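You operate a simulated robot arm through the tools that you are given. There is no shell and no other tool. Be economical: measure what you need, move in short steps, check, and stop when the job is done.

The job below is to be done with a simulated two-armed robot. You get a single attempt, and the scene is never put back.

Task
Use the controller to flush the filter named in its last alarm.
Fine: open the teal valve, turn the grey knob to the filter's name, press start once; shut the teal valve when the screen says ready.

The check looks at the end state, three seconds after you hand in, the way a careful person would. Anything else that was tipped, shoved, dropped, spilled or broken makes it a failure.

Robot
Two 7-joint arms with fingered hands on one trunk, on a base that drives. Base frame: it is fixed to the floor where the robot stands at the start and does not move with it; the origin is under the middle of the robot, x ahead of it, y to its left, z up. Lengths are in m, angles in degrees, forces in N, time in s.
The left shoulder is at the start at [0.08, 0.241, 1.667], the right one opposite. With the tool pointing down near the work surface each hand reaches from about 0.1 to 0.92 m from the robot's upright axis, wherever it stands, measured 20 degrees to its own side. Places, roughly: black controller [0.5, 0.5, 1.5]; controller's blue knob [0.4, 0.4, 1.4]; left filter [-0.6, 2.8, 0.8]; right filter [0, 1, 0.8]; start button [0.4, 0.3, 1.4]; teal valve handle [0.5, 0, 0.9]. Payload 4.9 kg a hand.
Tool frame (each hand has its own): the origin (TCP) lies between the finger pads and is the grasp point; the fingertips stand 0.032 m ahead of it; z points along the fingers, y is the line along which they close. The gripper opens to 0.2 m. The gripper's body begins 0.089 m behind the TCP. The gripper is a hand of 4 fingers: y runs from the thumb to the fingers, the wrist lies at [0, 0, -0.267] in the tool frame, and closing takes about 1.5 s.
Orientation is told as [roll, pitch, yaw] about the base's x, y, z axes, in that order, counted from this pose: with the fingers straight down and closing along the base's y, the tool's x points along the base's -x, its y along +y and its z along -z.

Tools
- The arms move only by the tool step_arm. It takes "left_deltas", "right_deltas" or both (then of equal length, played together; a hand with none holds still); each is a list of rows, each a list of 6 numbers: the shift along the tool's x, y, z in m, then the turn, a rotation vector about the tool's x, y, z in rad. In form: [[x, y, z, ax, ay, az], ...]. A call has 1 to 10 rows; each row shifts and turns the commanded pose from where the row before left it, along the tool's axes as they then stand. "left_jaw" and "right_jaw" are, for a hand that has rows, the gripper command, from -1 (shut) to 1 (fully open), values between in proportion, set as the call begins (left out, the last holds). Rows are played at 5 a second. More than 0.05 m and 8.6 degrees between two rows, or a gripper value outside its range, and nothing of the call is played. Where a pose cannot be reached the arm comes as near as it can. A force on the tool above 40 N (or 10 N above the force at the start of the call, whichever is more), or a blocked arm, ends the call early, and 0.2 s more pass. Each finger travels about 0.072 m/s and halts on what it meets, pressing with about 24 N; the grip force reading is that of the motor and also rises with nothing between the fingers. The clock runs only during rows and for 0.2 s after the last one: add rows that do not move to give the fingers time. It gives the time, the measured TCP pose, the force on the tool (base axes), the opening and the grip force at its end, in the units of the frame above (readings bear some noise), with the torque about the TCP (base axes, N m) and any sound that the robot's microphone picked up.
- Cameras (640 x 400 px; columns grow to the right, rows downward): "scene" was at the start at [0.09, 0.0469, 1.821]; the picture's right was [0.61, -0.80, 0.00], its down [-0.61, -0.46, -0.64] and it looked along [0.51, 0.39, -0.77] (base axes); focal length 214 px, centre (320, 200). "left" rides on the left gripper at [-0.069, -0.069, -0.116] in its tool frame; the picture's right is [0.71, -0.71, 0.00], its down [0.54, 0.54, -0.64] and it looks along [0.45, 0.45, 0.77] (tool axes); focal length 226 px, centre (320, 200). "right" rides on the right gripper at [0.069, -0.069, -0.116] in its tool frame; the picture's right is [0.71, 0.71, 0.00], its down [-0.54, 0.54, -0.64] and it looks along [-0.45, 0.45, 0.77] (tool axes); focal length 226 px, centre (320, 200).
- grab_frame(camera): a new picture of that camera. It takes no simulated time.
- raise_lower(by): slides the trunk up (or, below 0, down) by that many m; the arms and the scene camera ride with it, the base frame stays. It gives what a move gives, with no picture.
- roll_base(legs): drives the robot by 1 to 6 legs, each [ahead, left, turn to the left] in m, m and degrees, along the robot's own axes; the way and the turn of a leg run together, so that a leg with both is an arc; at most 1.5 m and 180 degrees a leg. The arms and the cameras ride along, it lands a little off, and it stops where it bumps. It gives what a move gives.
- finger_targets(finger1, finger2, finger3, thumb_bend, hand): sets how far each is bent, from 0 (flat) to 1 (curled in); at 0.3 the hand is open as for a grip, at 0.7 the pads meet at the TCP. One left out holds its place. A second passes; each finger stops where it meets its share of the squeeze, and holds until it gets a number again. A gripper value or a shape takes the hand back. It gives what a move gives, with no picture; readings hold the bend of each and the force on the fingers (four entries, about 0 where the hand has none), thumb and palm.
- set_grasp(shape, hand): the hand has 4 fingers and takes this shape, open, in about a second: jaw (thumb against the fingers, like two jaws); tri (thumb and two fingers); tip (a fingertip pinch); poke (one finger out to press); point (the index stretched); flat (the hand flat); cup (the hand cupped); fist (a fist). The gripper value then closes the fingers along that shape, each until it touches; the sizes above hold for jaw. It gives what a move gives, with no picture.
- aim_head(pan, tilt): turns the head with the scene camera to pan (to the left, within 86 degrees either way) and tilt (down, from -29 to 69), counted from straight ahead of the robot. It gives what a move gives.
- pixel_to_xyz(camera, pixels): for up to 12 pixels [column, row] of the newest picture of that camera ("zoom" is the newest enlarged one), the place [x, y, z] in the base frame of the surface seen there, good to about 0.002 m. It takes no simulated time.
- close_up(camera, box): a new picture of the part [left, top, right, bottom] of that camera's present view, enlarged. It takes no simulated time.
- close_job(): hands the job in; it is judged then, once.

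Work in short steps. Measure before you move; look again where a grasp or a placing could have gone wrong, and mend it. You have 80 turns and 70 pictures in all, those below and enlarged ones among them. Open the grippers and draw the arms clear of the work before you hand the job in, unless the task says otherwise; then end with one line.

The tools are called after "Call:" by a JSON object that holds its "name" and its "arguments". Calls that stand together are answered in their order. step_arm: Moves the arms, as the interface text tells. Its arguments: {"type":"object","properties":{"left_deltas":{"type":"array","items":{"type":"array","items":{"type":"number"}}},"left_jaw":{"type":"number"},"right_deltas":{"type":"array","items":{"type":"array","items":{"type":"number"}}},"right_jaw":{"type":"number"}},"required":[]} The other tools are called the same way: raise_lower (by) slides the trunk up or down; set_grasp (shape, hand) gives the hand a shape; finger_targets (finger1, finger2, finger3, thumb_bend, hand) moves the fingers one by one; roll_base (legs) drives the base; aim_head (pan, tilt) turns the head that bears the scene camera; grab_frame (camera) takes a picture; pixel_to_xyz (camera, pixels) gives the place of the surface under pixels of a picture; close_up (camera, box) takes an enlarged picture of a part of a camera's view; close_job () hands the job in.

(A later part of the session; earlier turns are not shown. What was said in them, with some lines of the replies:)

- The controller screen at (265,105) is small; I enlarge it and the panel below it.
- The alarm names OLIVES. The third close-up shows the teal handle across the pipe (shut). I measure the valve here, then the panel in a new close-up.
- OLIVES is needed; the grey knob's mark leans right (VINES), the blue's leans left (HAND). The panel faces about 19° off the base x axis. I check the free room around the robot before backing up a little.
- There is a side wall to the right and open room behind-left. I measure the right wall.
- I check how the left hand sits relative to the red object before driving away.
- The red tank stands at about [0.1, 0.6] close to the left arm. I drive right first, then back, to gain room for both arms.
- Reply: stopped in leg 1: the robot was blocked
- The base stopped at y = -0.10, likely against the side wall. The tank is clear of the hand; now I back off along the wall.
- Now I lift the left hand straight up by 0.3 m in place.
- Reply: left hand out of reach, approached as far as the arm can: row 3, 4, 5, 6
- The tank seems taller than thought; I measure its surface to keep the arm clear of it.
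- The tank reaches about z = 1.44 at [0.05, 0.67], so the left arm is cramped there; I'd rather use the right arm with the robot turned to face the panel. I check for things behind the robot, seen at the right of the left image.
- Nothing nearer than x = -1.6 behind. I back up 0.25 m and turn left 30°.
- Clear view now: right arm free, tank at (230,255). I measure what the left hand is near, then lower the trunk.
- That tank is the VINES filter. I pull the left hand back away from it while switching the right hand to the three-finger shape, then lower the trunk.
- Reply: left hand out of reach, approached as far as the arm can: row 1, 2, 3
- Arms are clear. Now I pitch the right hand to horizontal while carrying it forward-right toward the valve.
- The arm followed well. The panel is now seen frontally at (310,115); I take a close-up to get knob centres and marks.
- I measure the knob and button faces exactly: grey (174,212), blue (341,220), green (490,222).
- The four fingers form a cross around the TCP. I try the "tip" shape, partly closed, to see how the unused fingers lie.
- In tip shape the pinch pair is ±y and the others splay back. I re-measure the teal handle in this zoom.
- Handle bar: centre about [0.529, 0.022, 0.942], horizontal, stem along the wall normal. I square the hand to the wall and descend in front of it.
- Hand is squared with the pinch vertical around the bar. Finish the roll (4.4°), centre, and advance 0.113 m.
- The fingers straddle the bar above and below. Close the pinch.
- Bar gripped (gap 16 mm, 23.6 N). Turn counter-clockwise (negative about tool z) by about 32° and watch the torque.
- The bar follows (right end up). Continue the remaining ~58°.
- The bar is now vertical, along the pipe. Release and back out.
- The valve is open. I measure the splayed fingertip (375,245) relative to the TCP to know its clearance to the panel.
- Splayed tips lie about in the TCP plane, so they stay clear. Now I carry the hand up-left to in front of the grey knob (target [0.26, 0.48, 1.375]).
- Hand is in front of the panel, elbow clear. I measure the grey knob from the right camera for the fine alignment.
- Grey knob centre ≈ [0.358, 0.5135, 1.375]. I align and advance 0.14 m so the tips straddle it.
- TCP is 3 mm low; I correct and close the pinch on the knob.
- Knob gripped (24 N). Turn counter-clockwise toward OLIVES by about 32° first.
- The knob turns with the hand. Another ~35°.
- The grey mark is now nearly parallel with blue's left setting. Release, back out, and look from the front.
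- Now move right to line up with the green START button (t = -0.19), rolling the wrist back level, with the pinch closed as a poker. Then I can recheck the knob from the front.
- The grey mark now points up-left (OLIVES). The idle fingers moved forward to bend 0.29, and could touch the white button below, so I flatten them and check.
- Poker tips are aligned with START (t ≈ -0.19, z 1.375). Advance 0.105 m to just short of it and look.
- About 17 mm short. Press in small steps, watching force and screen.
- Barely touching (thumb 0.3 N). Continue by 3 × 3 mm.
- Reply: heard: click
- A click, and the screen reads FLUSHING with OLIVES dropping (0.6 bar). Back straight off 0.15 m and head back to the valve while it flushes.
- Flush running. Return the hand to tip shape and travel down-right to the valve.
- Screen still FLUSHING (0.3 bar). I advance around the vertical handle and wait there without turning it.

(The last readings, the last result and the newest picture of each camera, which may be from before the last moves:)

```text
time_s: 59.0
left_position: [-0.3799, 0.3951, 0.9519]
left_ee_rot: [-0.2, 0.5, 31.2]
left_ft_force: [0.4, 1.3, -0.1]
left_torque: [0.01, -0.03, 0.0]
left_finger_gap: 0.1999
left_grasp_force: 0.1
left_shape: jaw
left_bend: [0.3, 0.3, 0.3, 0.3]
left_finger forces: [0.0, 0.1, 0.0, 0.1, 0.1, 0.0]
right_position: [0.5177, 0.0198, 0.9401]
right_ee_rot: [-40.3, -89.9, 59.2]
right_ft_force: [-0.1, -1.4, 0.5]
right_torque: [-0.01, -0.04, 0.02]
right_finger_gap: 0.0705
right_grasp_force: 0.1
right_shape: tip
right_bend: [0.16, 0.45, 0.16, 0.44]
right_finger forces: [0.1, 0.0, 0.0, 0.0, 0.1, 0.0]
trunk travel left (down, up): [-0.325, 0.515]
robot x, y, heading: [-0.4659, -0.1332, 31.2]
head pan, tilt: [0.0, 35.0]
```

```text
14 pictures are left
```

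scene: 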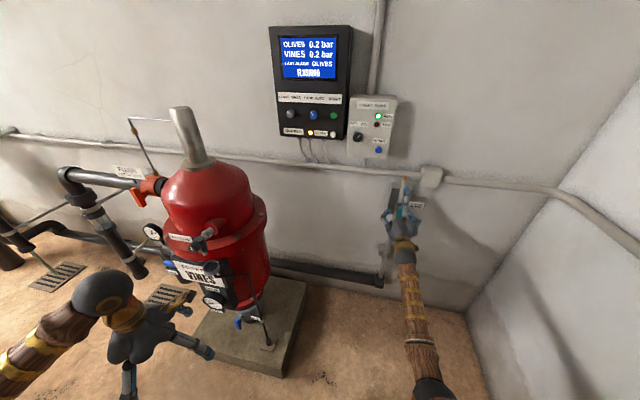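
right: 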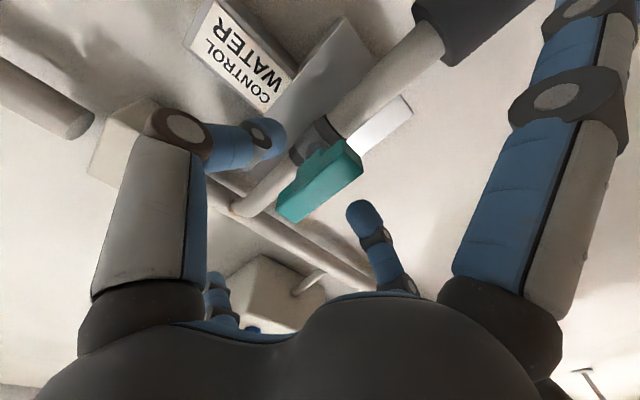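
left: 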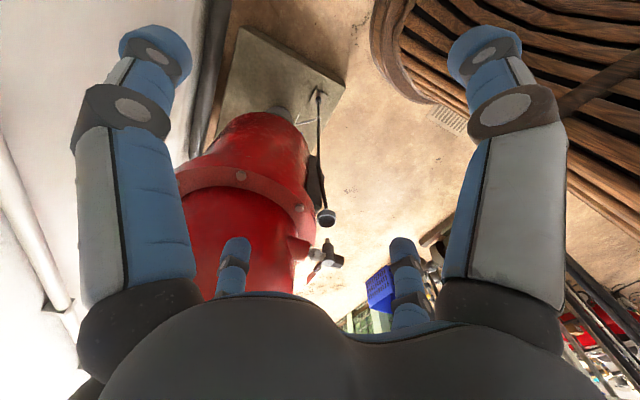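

The handle sits between the fingertips; the flush still runs at 0.2 bar. I wait a further 6 s, then look at the screen.

Call:
{"name": "step_arm", "arguments": {"right_deltas": [[0, 0, 0, 0, 0, 0], [0, 0, 0, 0, 0, 0], [0, 0, 0, 0, 0, 0], [0, 0, 0, 0, 0, 0], [0, 0, 0, 0, 0, 0], [0, 0, 0, 0, 0, 0], [0, 0, 0, 0, 0, 0], [0, 0, 0, 0, 0, 0], [0, 0, 0, 0, 0, 0], [0, 0, 0, 0, 0, 0]]}}

Call:
{"name": "step_arm", "arguments": {"right_deltas": [[0, 0, 0, 0, 0, 0], [0, 0, 0, 0, 0, 0], [0, 0, 0, 0, 0, 0], [0, 0, 0, 0, 0, 0], [0, 0, 0, 0, 0, 0], [0, 0, 0, 0, 0, 0], [0, 0, 0, 0, 0, 0], [0, 0, 0, 0, 0, 0], [0, 0, 0, 0, 0, 0], [0, 0, 0, 0, 0, 0]]}}

Call:
{"name": "step_arm", "arguments": {"right_deltas": [[0, 0, 0, 0, 0, 0], [0, 0, 0, 0, 0, 0], [0, 0, 0, 0, 0, 0], [0, 0, 0, 0, 0, 0], [0, 0, 0, 0, 0, 0], [0, 0, 0, 0, 0, 0], [0, 0, 0, 0, 0, 0], [0, 0, 0, 0, 0, 0], [0, 0, 0, 0, 0, 0], [0, 0, 0, 0, 0, 0]]}}

Call:
{"name": "close_up", "arguments": {"camera": "scene", "box": [260, 20, 400, 160]}}

```text
time_s: 61.1
left_position: [-0.3797, 0.3942, 0.951]
left_ee_rot: [-0.2, 0.3, 31.2]
left_ft_force: [0.6, 0.3, -0.4]
left_torque: [-0.01, -0.01, -0.02]
left_finger_gap: 0.1998
left_grasp_force: 0.0
left_shape: jaw
left_bend: [0.3, 0.3, 0.3, 0.3]
left_finger forces: [0.0, 0.0, 0.1, 0.0, 0.0, 0.0]
right_position: [0.5177, 0.0195, 0.9404]
right_ee_rot: [-40.2, -89.9, 59.0]
right_ft_force: [0.4, 0.4, -0.6]
right_torque: [0.03, 0.02, -0.02]
right_finger_gap: 0.0702
right_grasp_force: 0.1
right_shape: tip
right_bend: [0.16, 0.45, 0.16, 0.44]
right_finger forces: [0.0, 0.1, 0.0, 0.0, 0.0, 0.0]
trunk travel left (down, up): [-0.325, 0.515]
robot x, y, heading: [-0.4688, -0.1309, 31.5]
head pan, tilt: [0.0, 35.0]
```

```text
time_s: 63.4
left_position: [-0.3795, 0.3948, 0.9507]
left_ee_rot: [-0.1, 0.4, 31.3]
left_ft_force: [-0.3, -0.1, 0.6]
left_torque: [0.0, -0.03, -0.01]
left_finger_gap: 0.2
left_grasp_force: 0.1
left_shape: jaw
left_bend: [0.3, 0.3, 0.3, 0.3]
left_finger forces: [0.0, 0.0, 0.0, 0.0, 0.0, 0.0]
right_position: [0.5166, 0.0186, 0.94]
right_ee_rot: [-39.9, -89.8, 58.7]
right_ft_force: [0.3, 0.3, -0.4]
right_torque: [0.0, 0.01, 0.0]
right_finger_gap: 0.07
right_grasp_force: 0.0
right_shape: tip
right_bend: [0.16, 0.45, 0.16, 0.44]
right_finger forces: [0.0, 0.0, 0.0, 0.1, 0.1, 0.0]
trunk travel left (down, up): [-0.325, 0.515]
robot x, y, heading: [-0.4688, -0.1266, 30.9]
head pan, tilt: [0.0, 35.0]
```

```text
time_s: 65.5
left_position: [-0.3803, 0.3948, 0.9511]
left_ee_rot: [-0.3, 0.4, 31.2]
left_ft_force: [-0.7, 0.5, 0.4]
left_torque: [0.03, 0.01, -0.02]
left_finger_gap: 0.1998
left_grasp_force: 0.0
left_shape: jaw
left_bend: [0.3, 0.3, 0.3, 0.3]
left_finger forces: [0.0, 0.0, 0.0, 0.0, 0.1, 0.0]
right_position: [0.5178, 0.0189, 0.9404]
right_ee_rot: [-40.4, -89.7, 59.2]
right_ft_force: [-0.4, 0.3, -0.6]
right_torque: [-0.04, -0.02, 0.01]
right_finger_gap: 0.0705
right_grasp_force: 0.1
right_shape: tip
right_bend: [0.16, 0.45, 0.16, 0.44]
right_finger forces: [0.0, 0.0, 0.0, 0.0, 0.0, 0.0]
trunk travel left (down, up): [-0.325, 0.515]
robot x, y, heading: [-0.4705, -0.1289, 31.1]
head pan, tilt: [0.0, 35.0]
```

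```text
2.86 times, centred on (330, 90) of scene
```

zoom: 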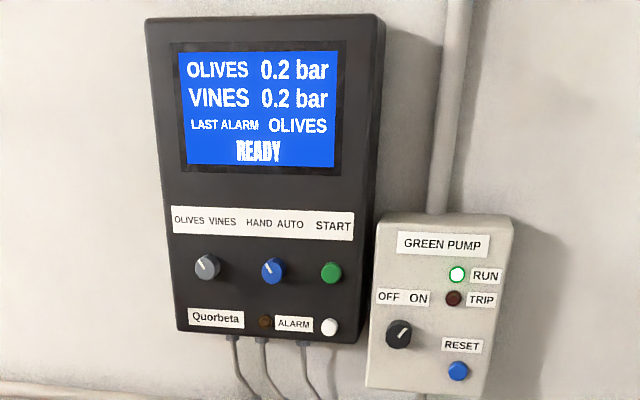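

The screen says READY, OLIVES at 0.2 bar, alarm lamp out. Grip the handle and turn it back clockwise.

Call:
{"name": "step_arm", "arguments": {"right_deltas": [[0, 0, 0, 0, 0, 0], [0, 0, 0, 0, 0, 0], [0, 0, 0, 0, 0, 0], [0, 0, 0, 0, 0, 0], [0, 0, 0, 0, 0, 0]], "right_jaw": -1}}

Call:
{"name": "step_arm", "arguments": {"right_deltas": [[0, 0, 0, 0, 0, 0.07], [0, 0, 0, 0, 0, 0.1], [0, 0, 0, 0, 0, 0.14], [0, 0, 0, 0, 0, 0.14], [0, 0, 0, 0, 0, 0.14], [0, 0, 0, 0, 0, 0.14]]}}

Call:
{"name": "close_up", "arguments": {"camera": "scene", "box": [350, 160, 450, 240]}}

```text
time_s: 66.8
left_position: [-0.3801, 0.3951, 0.9518]
left_ee_rot: [-0.2, 0.3, 31.1]
left_ft_force: [0.2, 0.0, -0.8]
left_torque: [-0.01, 0.04, 0.01]
left_finger_gap: 0.1997
left_grasp_force: 0.0
left_shape: jaw
left_bend: [0.3, 0.3, 0.3, 0.3]
left_finger forces: [0.1, 0.0, 0.1, 0.1, 0.0, 0.0]
right_position: [0.5188, 0.0183, 0.9397]
right_ee_rot: [-38.7, -89.8, 57.6]
right_ft_force: [1.7, 0.1, -0.1]
right_torque: [0.01, -0.03, 0.02]
right_finger_gap: 0.0167
right_grasp_force: 24.0
right_shape: tip
right_bend: [0.28, 0.74, 0.28, 0.6]
right_finger forces: [0.0, 19.6, 0.0, 0.0, 20.4, 0.0]
trunk travel left (down, up): [-0.325, 0.515]
robot x, y, heading: [-0.4686, -0.1336, 31.0]
head pan, tilt: [0.0, 35.0]
```

```text
time_s: 68.2
left_position: [-0.3794, 0.3947, 0.9506]
left_ee_rot: [-0.2, 0.4, 31.2]
left_ft_force: [0.0, -0.2, -0.6]
left_torque: [0.01, 0.0, 0.0]
left_finger_gap: 0.1999
left_grasp_force: 0.1
left_shape: jaw
left_bend: [0.3, 0.3, 0.3, 0.3]
left_finger forces: [0.1, 0.0, 0.1, 0.1, 0.0, 0.1]
right_position: [0.5172, 0.019, 0.9394]
right_ee_rot: [89.8, -48.2, -71.0]
right_ft_force: [14.5, -0.9, 6.5]
right_torque: [0.02, -0.18, -0.08]
right_finger_gap: 0.016
right_grasp_force: 24.3
right_shape: tip
right_bend: [0.29, 0.73, 0.29, 0.61]
right_finger forces: [0.0, 17.6, 0.0, 0.1, 17.2, 0.0]
trunk travel left (down, up): [-0.325, 0.515]
robot x, y, heading: [-0.4701, -0.1303, 30.9]
head pan, tilt: [0.0, 35.0]
```

```text
5.00 times, centred on (400, 200) of scene
```

zoom: 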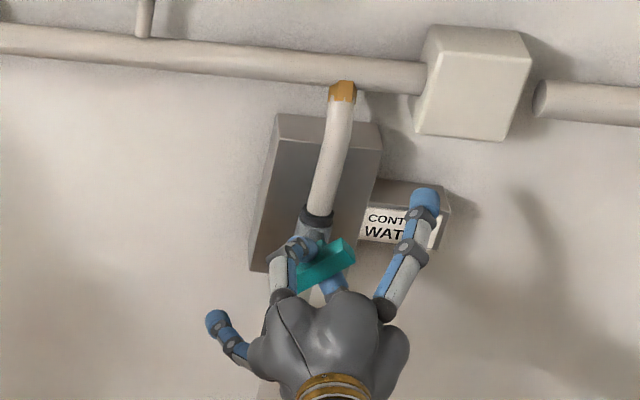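

Half way, handle following. Continue the remaining 48°.

Call:
{"name": "step_arm", "arguments": {"right_deltas": [[0, 0, 0.002, 0, 0, 0.14], [0, 0, 0, 0, 0, 0.14], [0, 0, 0, 0, 0, 0.14], [0, 0, 0, 0, 0, 0.14], [0, 0, 0, 0, 0, 0.14], [0, 0, 0, 0, 0, 0.14]]}}

Call:
{"name": "close_up", "arguments": {"camera": "scene", "box": [350, 160, 450, 240]}}

```text
time_s: 69.5
left_position: [-0.38, 0.3937, 0.9519]
left_ee_rot: [-0.1, 0.3, 31.2]
left_ft_force: [1.1, 0.9, 0.0]
left_torque: [0.0, -0.05, 0.01]
left_finger_gap: 0.2
left_grasp_force: 0.0
left_shape: jaw
left_bend: [0.3, 0.3, 0.3, 0.3]
left_finger forces: [0.0, 0.0, 0.0, 0.0, 0.0, 0.1]
right_position: [0.5178, 0.0205, 0.9413]
right_ee_rot: [90.0, 0.1, -71.2]
right_ft_force: [5.8, -10.5, 10.8]
right_torque: [-0.06, -0.45, -0.26]
right_finger_gap: 0.0159
right_grasp_force: 24.3
right_shape: tip
right_bend: [0.29, 0.65, 0.29, 0.61]
right_finger forces: [0.0, 28.0, 0.1, 0.0, 16.2, 0.0]
trunk travel left (down, up): [-0.325, 0.515]
robot x, y, heading: [-0.4657, -0.1266, 31.1]
head pan, tilt: [0.0, 35.0]
```

```text
5.00 times, centred on (400, 200) of scene
```

zoom: 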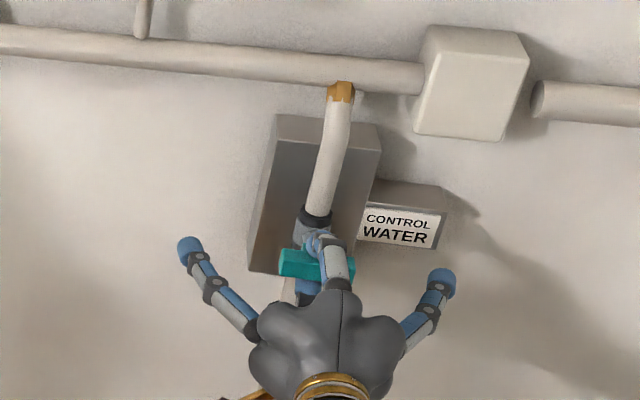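

The bar is back across the pipe. A small extra nudge to seat it, then release and back out.

Call:
{"name": "step_arm", "arguments": {"right_deltas": [[0, 0, 0, 0, 0, 0.05], [0, 0, 0, 0, 0, 0], [0, 0, 0, 0, 0, -0.05]]}}

Call:
{"name": "step_arm", "arguments": {"right_deltas": [[0, 0, 0, 0, 0, 0], [0, 0, 0, 0, 0, 0], [0, 0, 0, 0, 0, 0], [0, 0, 0, 0, 0, 0], [0, 0, -0.03, 0, 0, 0], [0, 0, -0.04, 0, 0, 0], [0, 0, -0.04, 0, 0, 0], [0, 0, -0.04, 0, 0, 0]], "right_jaw": -0.3}}

Call:
{"name": "close_up", "arguments": {"camera": "scene", "box": [350, 160, 450, 240]}}

```text
time_s: 70.3
left_position: [-0.3802, 0.3937, 0.9518]
left_ee_rot: [-0.3, 0.3, 31.2]
left_ft_force: [-0.3, -0.1, -0.5]
left_torque: [0.02, -0.03, 0.01]
left_finger_gap: 0.1997
left_grasp_force: 0.0
left_shape: jaw
left_bend: [0.3, 0.3, 0.3, 0.3]
left_finger forces: [0.1, 0.0, 0.1, 0.0, 0.0, 0.1]
right_position: [0.5165, 0.02, 0.9396]
right_ee_rot: [90.0, -0.2, -71.1]
right_ft_force: [6.6, -10.0, 11.0]
right_torque: [-0.01, -0.42, -0.24]
right_finger_gap: 0.0164
right_grasp_force: 23.8
right_shape: tip
right_bend: [0.29, 0.65, 0.29, 0.62]
right_finger forces: [0.1, 26.8, 0.0, 0.0, 16.2, 0.0]
trunk travel left (down, up): [-0.325, 0.515]
robot x, y, heading: [-0.4655, -0.1291, 30.9]
head pan, tilt: [0.0, 35.0]
```

```text
time_s: 72.2
left_position: [-0.3806, 0.3936, 0.9528]
left_ee_rot: [-0.3, 0.4, 31.2]
left_ft_force: [0.2, -0.2, 0.6]
left_torque: [-0.02, -0.01, 0.02]
left_finger_gap: 0.1999
left_grasp_force: 0.0
left_shape: jaw
left_bend: [0.3, 0.3, 0.3, 0.3]
left_finger forces: [0.0, 0.0, 0.0, 0.1, 0.1, 0.0]
right_position: [0.3771, -0.027, 0.9387]
right_ee_rot: [89.9, -0.1, -71.0]
right_ft_force: [0.4, 0.6, 0.4]
right_torque: [0.0, 0.03, -0.03]
right_finger_gap: 0.0697
right_grasp_force: 0.0
right_shape: tip
right_bend: [0.16, 0.45, 0.16, 0.44]
right_finger forces: [0.1, 0.1, 0.1, 0.1, 0.0, 0.0]
trunk travel left (down, up): [-0.325, 0.515]
robot x, y, heading: [-0.4674, -0.1293, 31.4]
head pan, tilt: [0.0, 35.0]
```

```text
5.00 times, centred on (400, 200) of scene
```

zoom: 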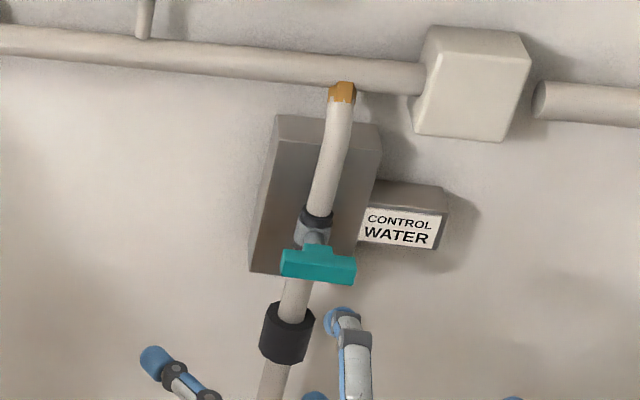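

The valve is shut as it was at the start. Draw back further, open the hand, and check the whole scene.

Call:
{"name": "step_arm", "arguments": {"right_deltas": [[0, 0, -0.04, 0, 0, 0], [0, 0, -0.04, 0, 0, 0], [0, 0, 0, 0, 0, 0], [0, 0, 0, 0, 0, 0], [0, 0, 0, 0, 0, 0]], "right_jaw": 1}}

Call:
{"name": "grab_frame", "arguments": {"camera": "scene"}}

Call:
{"name": "close_up", "arguments": {"camera": "scene", "box": [260, 20, 400, 160]}}

```text
time_s: 73.3
left_position: [-0.3797, 0.3945, 0.9505]
left_ee_rot: [-0.2, 0.4, 31.1]
left_ft_force: [-0.2, 0.5, 1.0]
left_torque: [-0.03, 0.01, 0.0]
left_finger_gap: 0.1998
left_grasp_force: 0.1
left_shape: jaw
left_bend: [0.3, 0.3, 0.3, 0.3]
left_finger forces: [0.0, 0.1, 0.0, 0.1, 0.0, 0.0]
right_position: [0.3014, -0.053, 0.9404]
right_ee_rot: [89.9, -0.3, -71.1]
right_ft_force: [-0.3, -0.9, 0.9]
right_torque: [-0.02, -0.06, 0.0]
right_finger_gap: 0.1999
right_grasp_force: 0.0
right_shape: tip
right_bend: [0.16, 0.3, 0.16, 0.3]
right_finger forces: [0.1, 0.0, 0.1, 0.0, 0.0, 0.1]
trunk travel left (down, up): [-0.325, 0.515]
robot x, y, heading: [-0.4692, -0.1308, 31.4]
head pan, tilt: [0.0, 35.0]
```

```text
9 pictures are left
```

scene: 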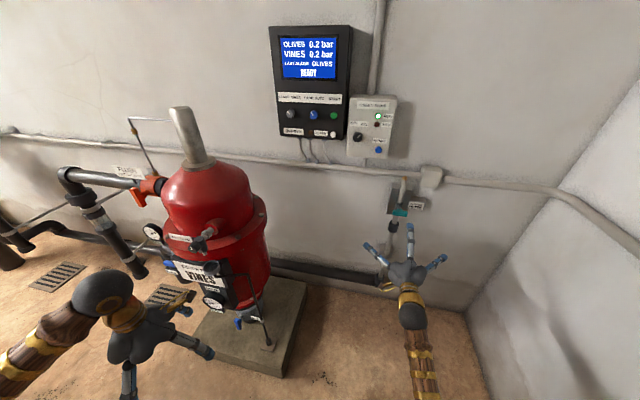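

```text
2.86 times, centred on (330, 90) of scene
```

zoom: 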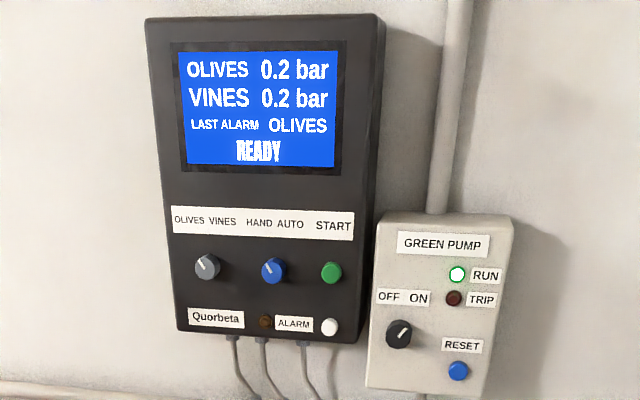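

The screen is READY with OLIVES at 0.2 bar, the alarm is out, the valve is shut, and both hands are clear. Handing in.

Call:
{"name": "close_job", "arguments": {}}

```text
The job is handed in.
```

The OLIVES filter, the one in the last alarm, is flushed: its reading fell from 0.7 to 0.2 bar, the screen says READY and the teal valve is shut again.
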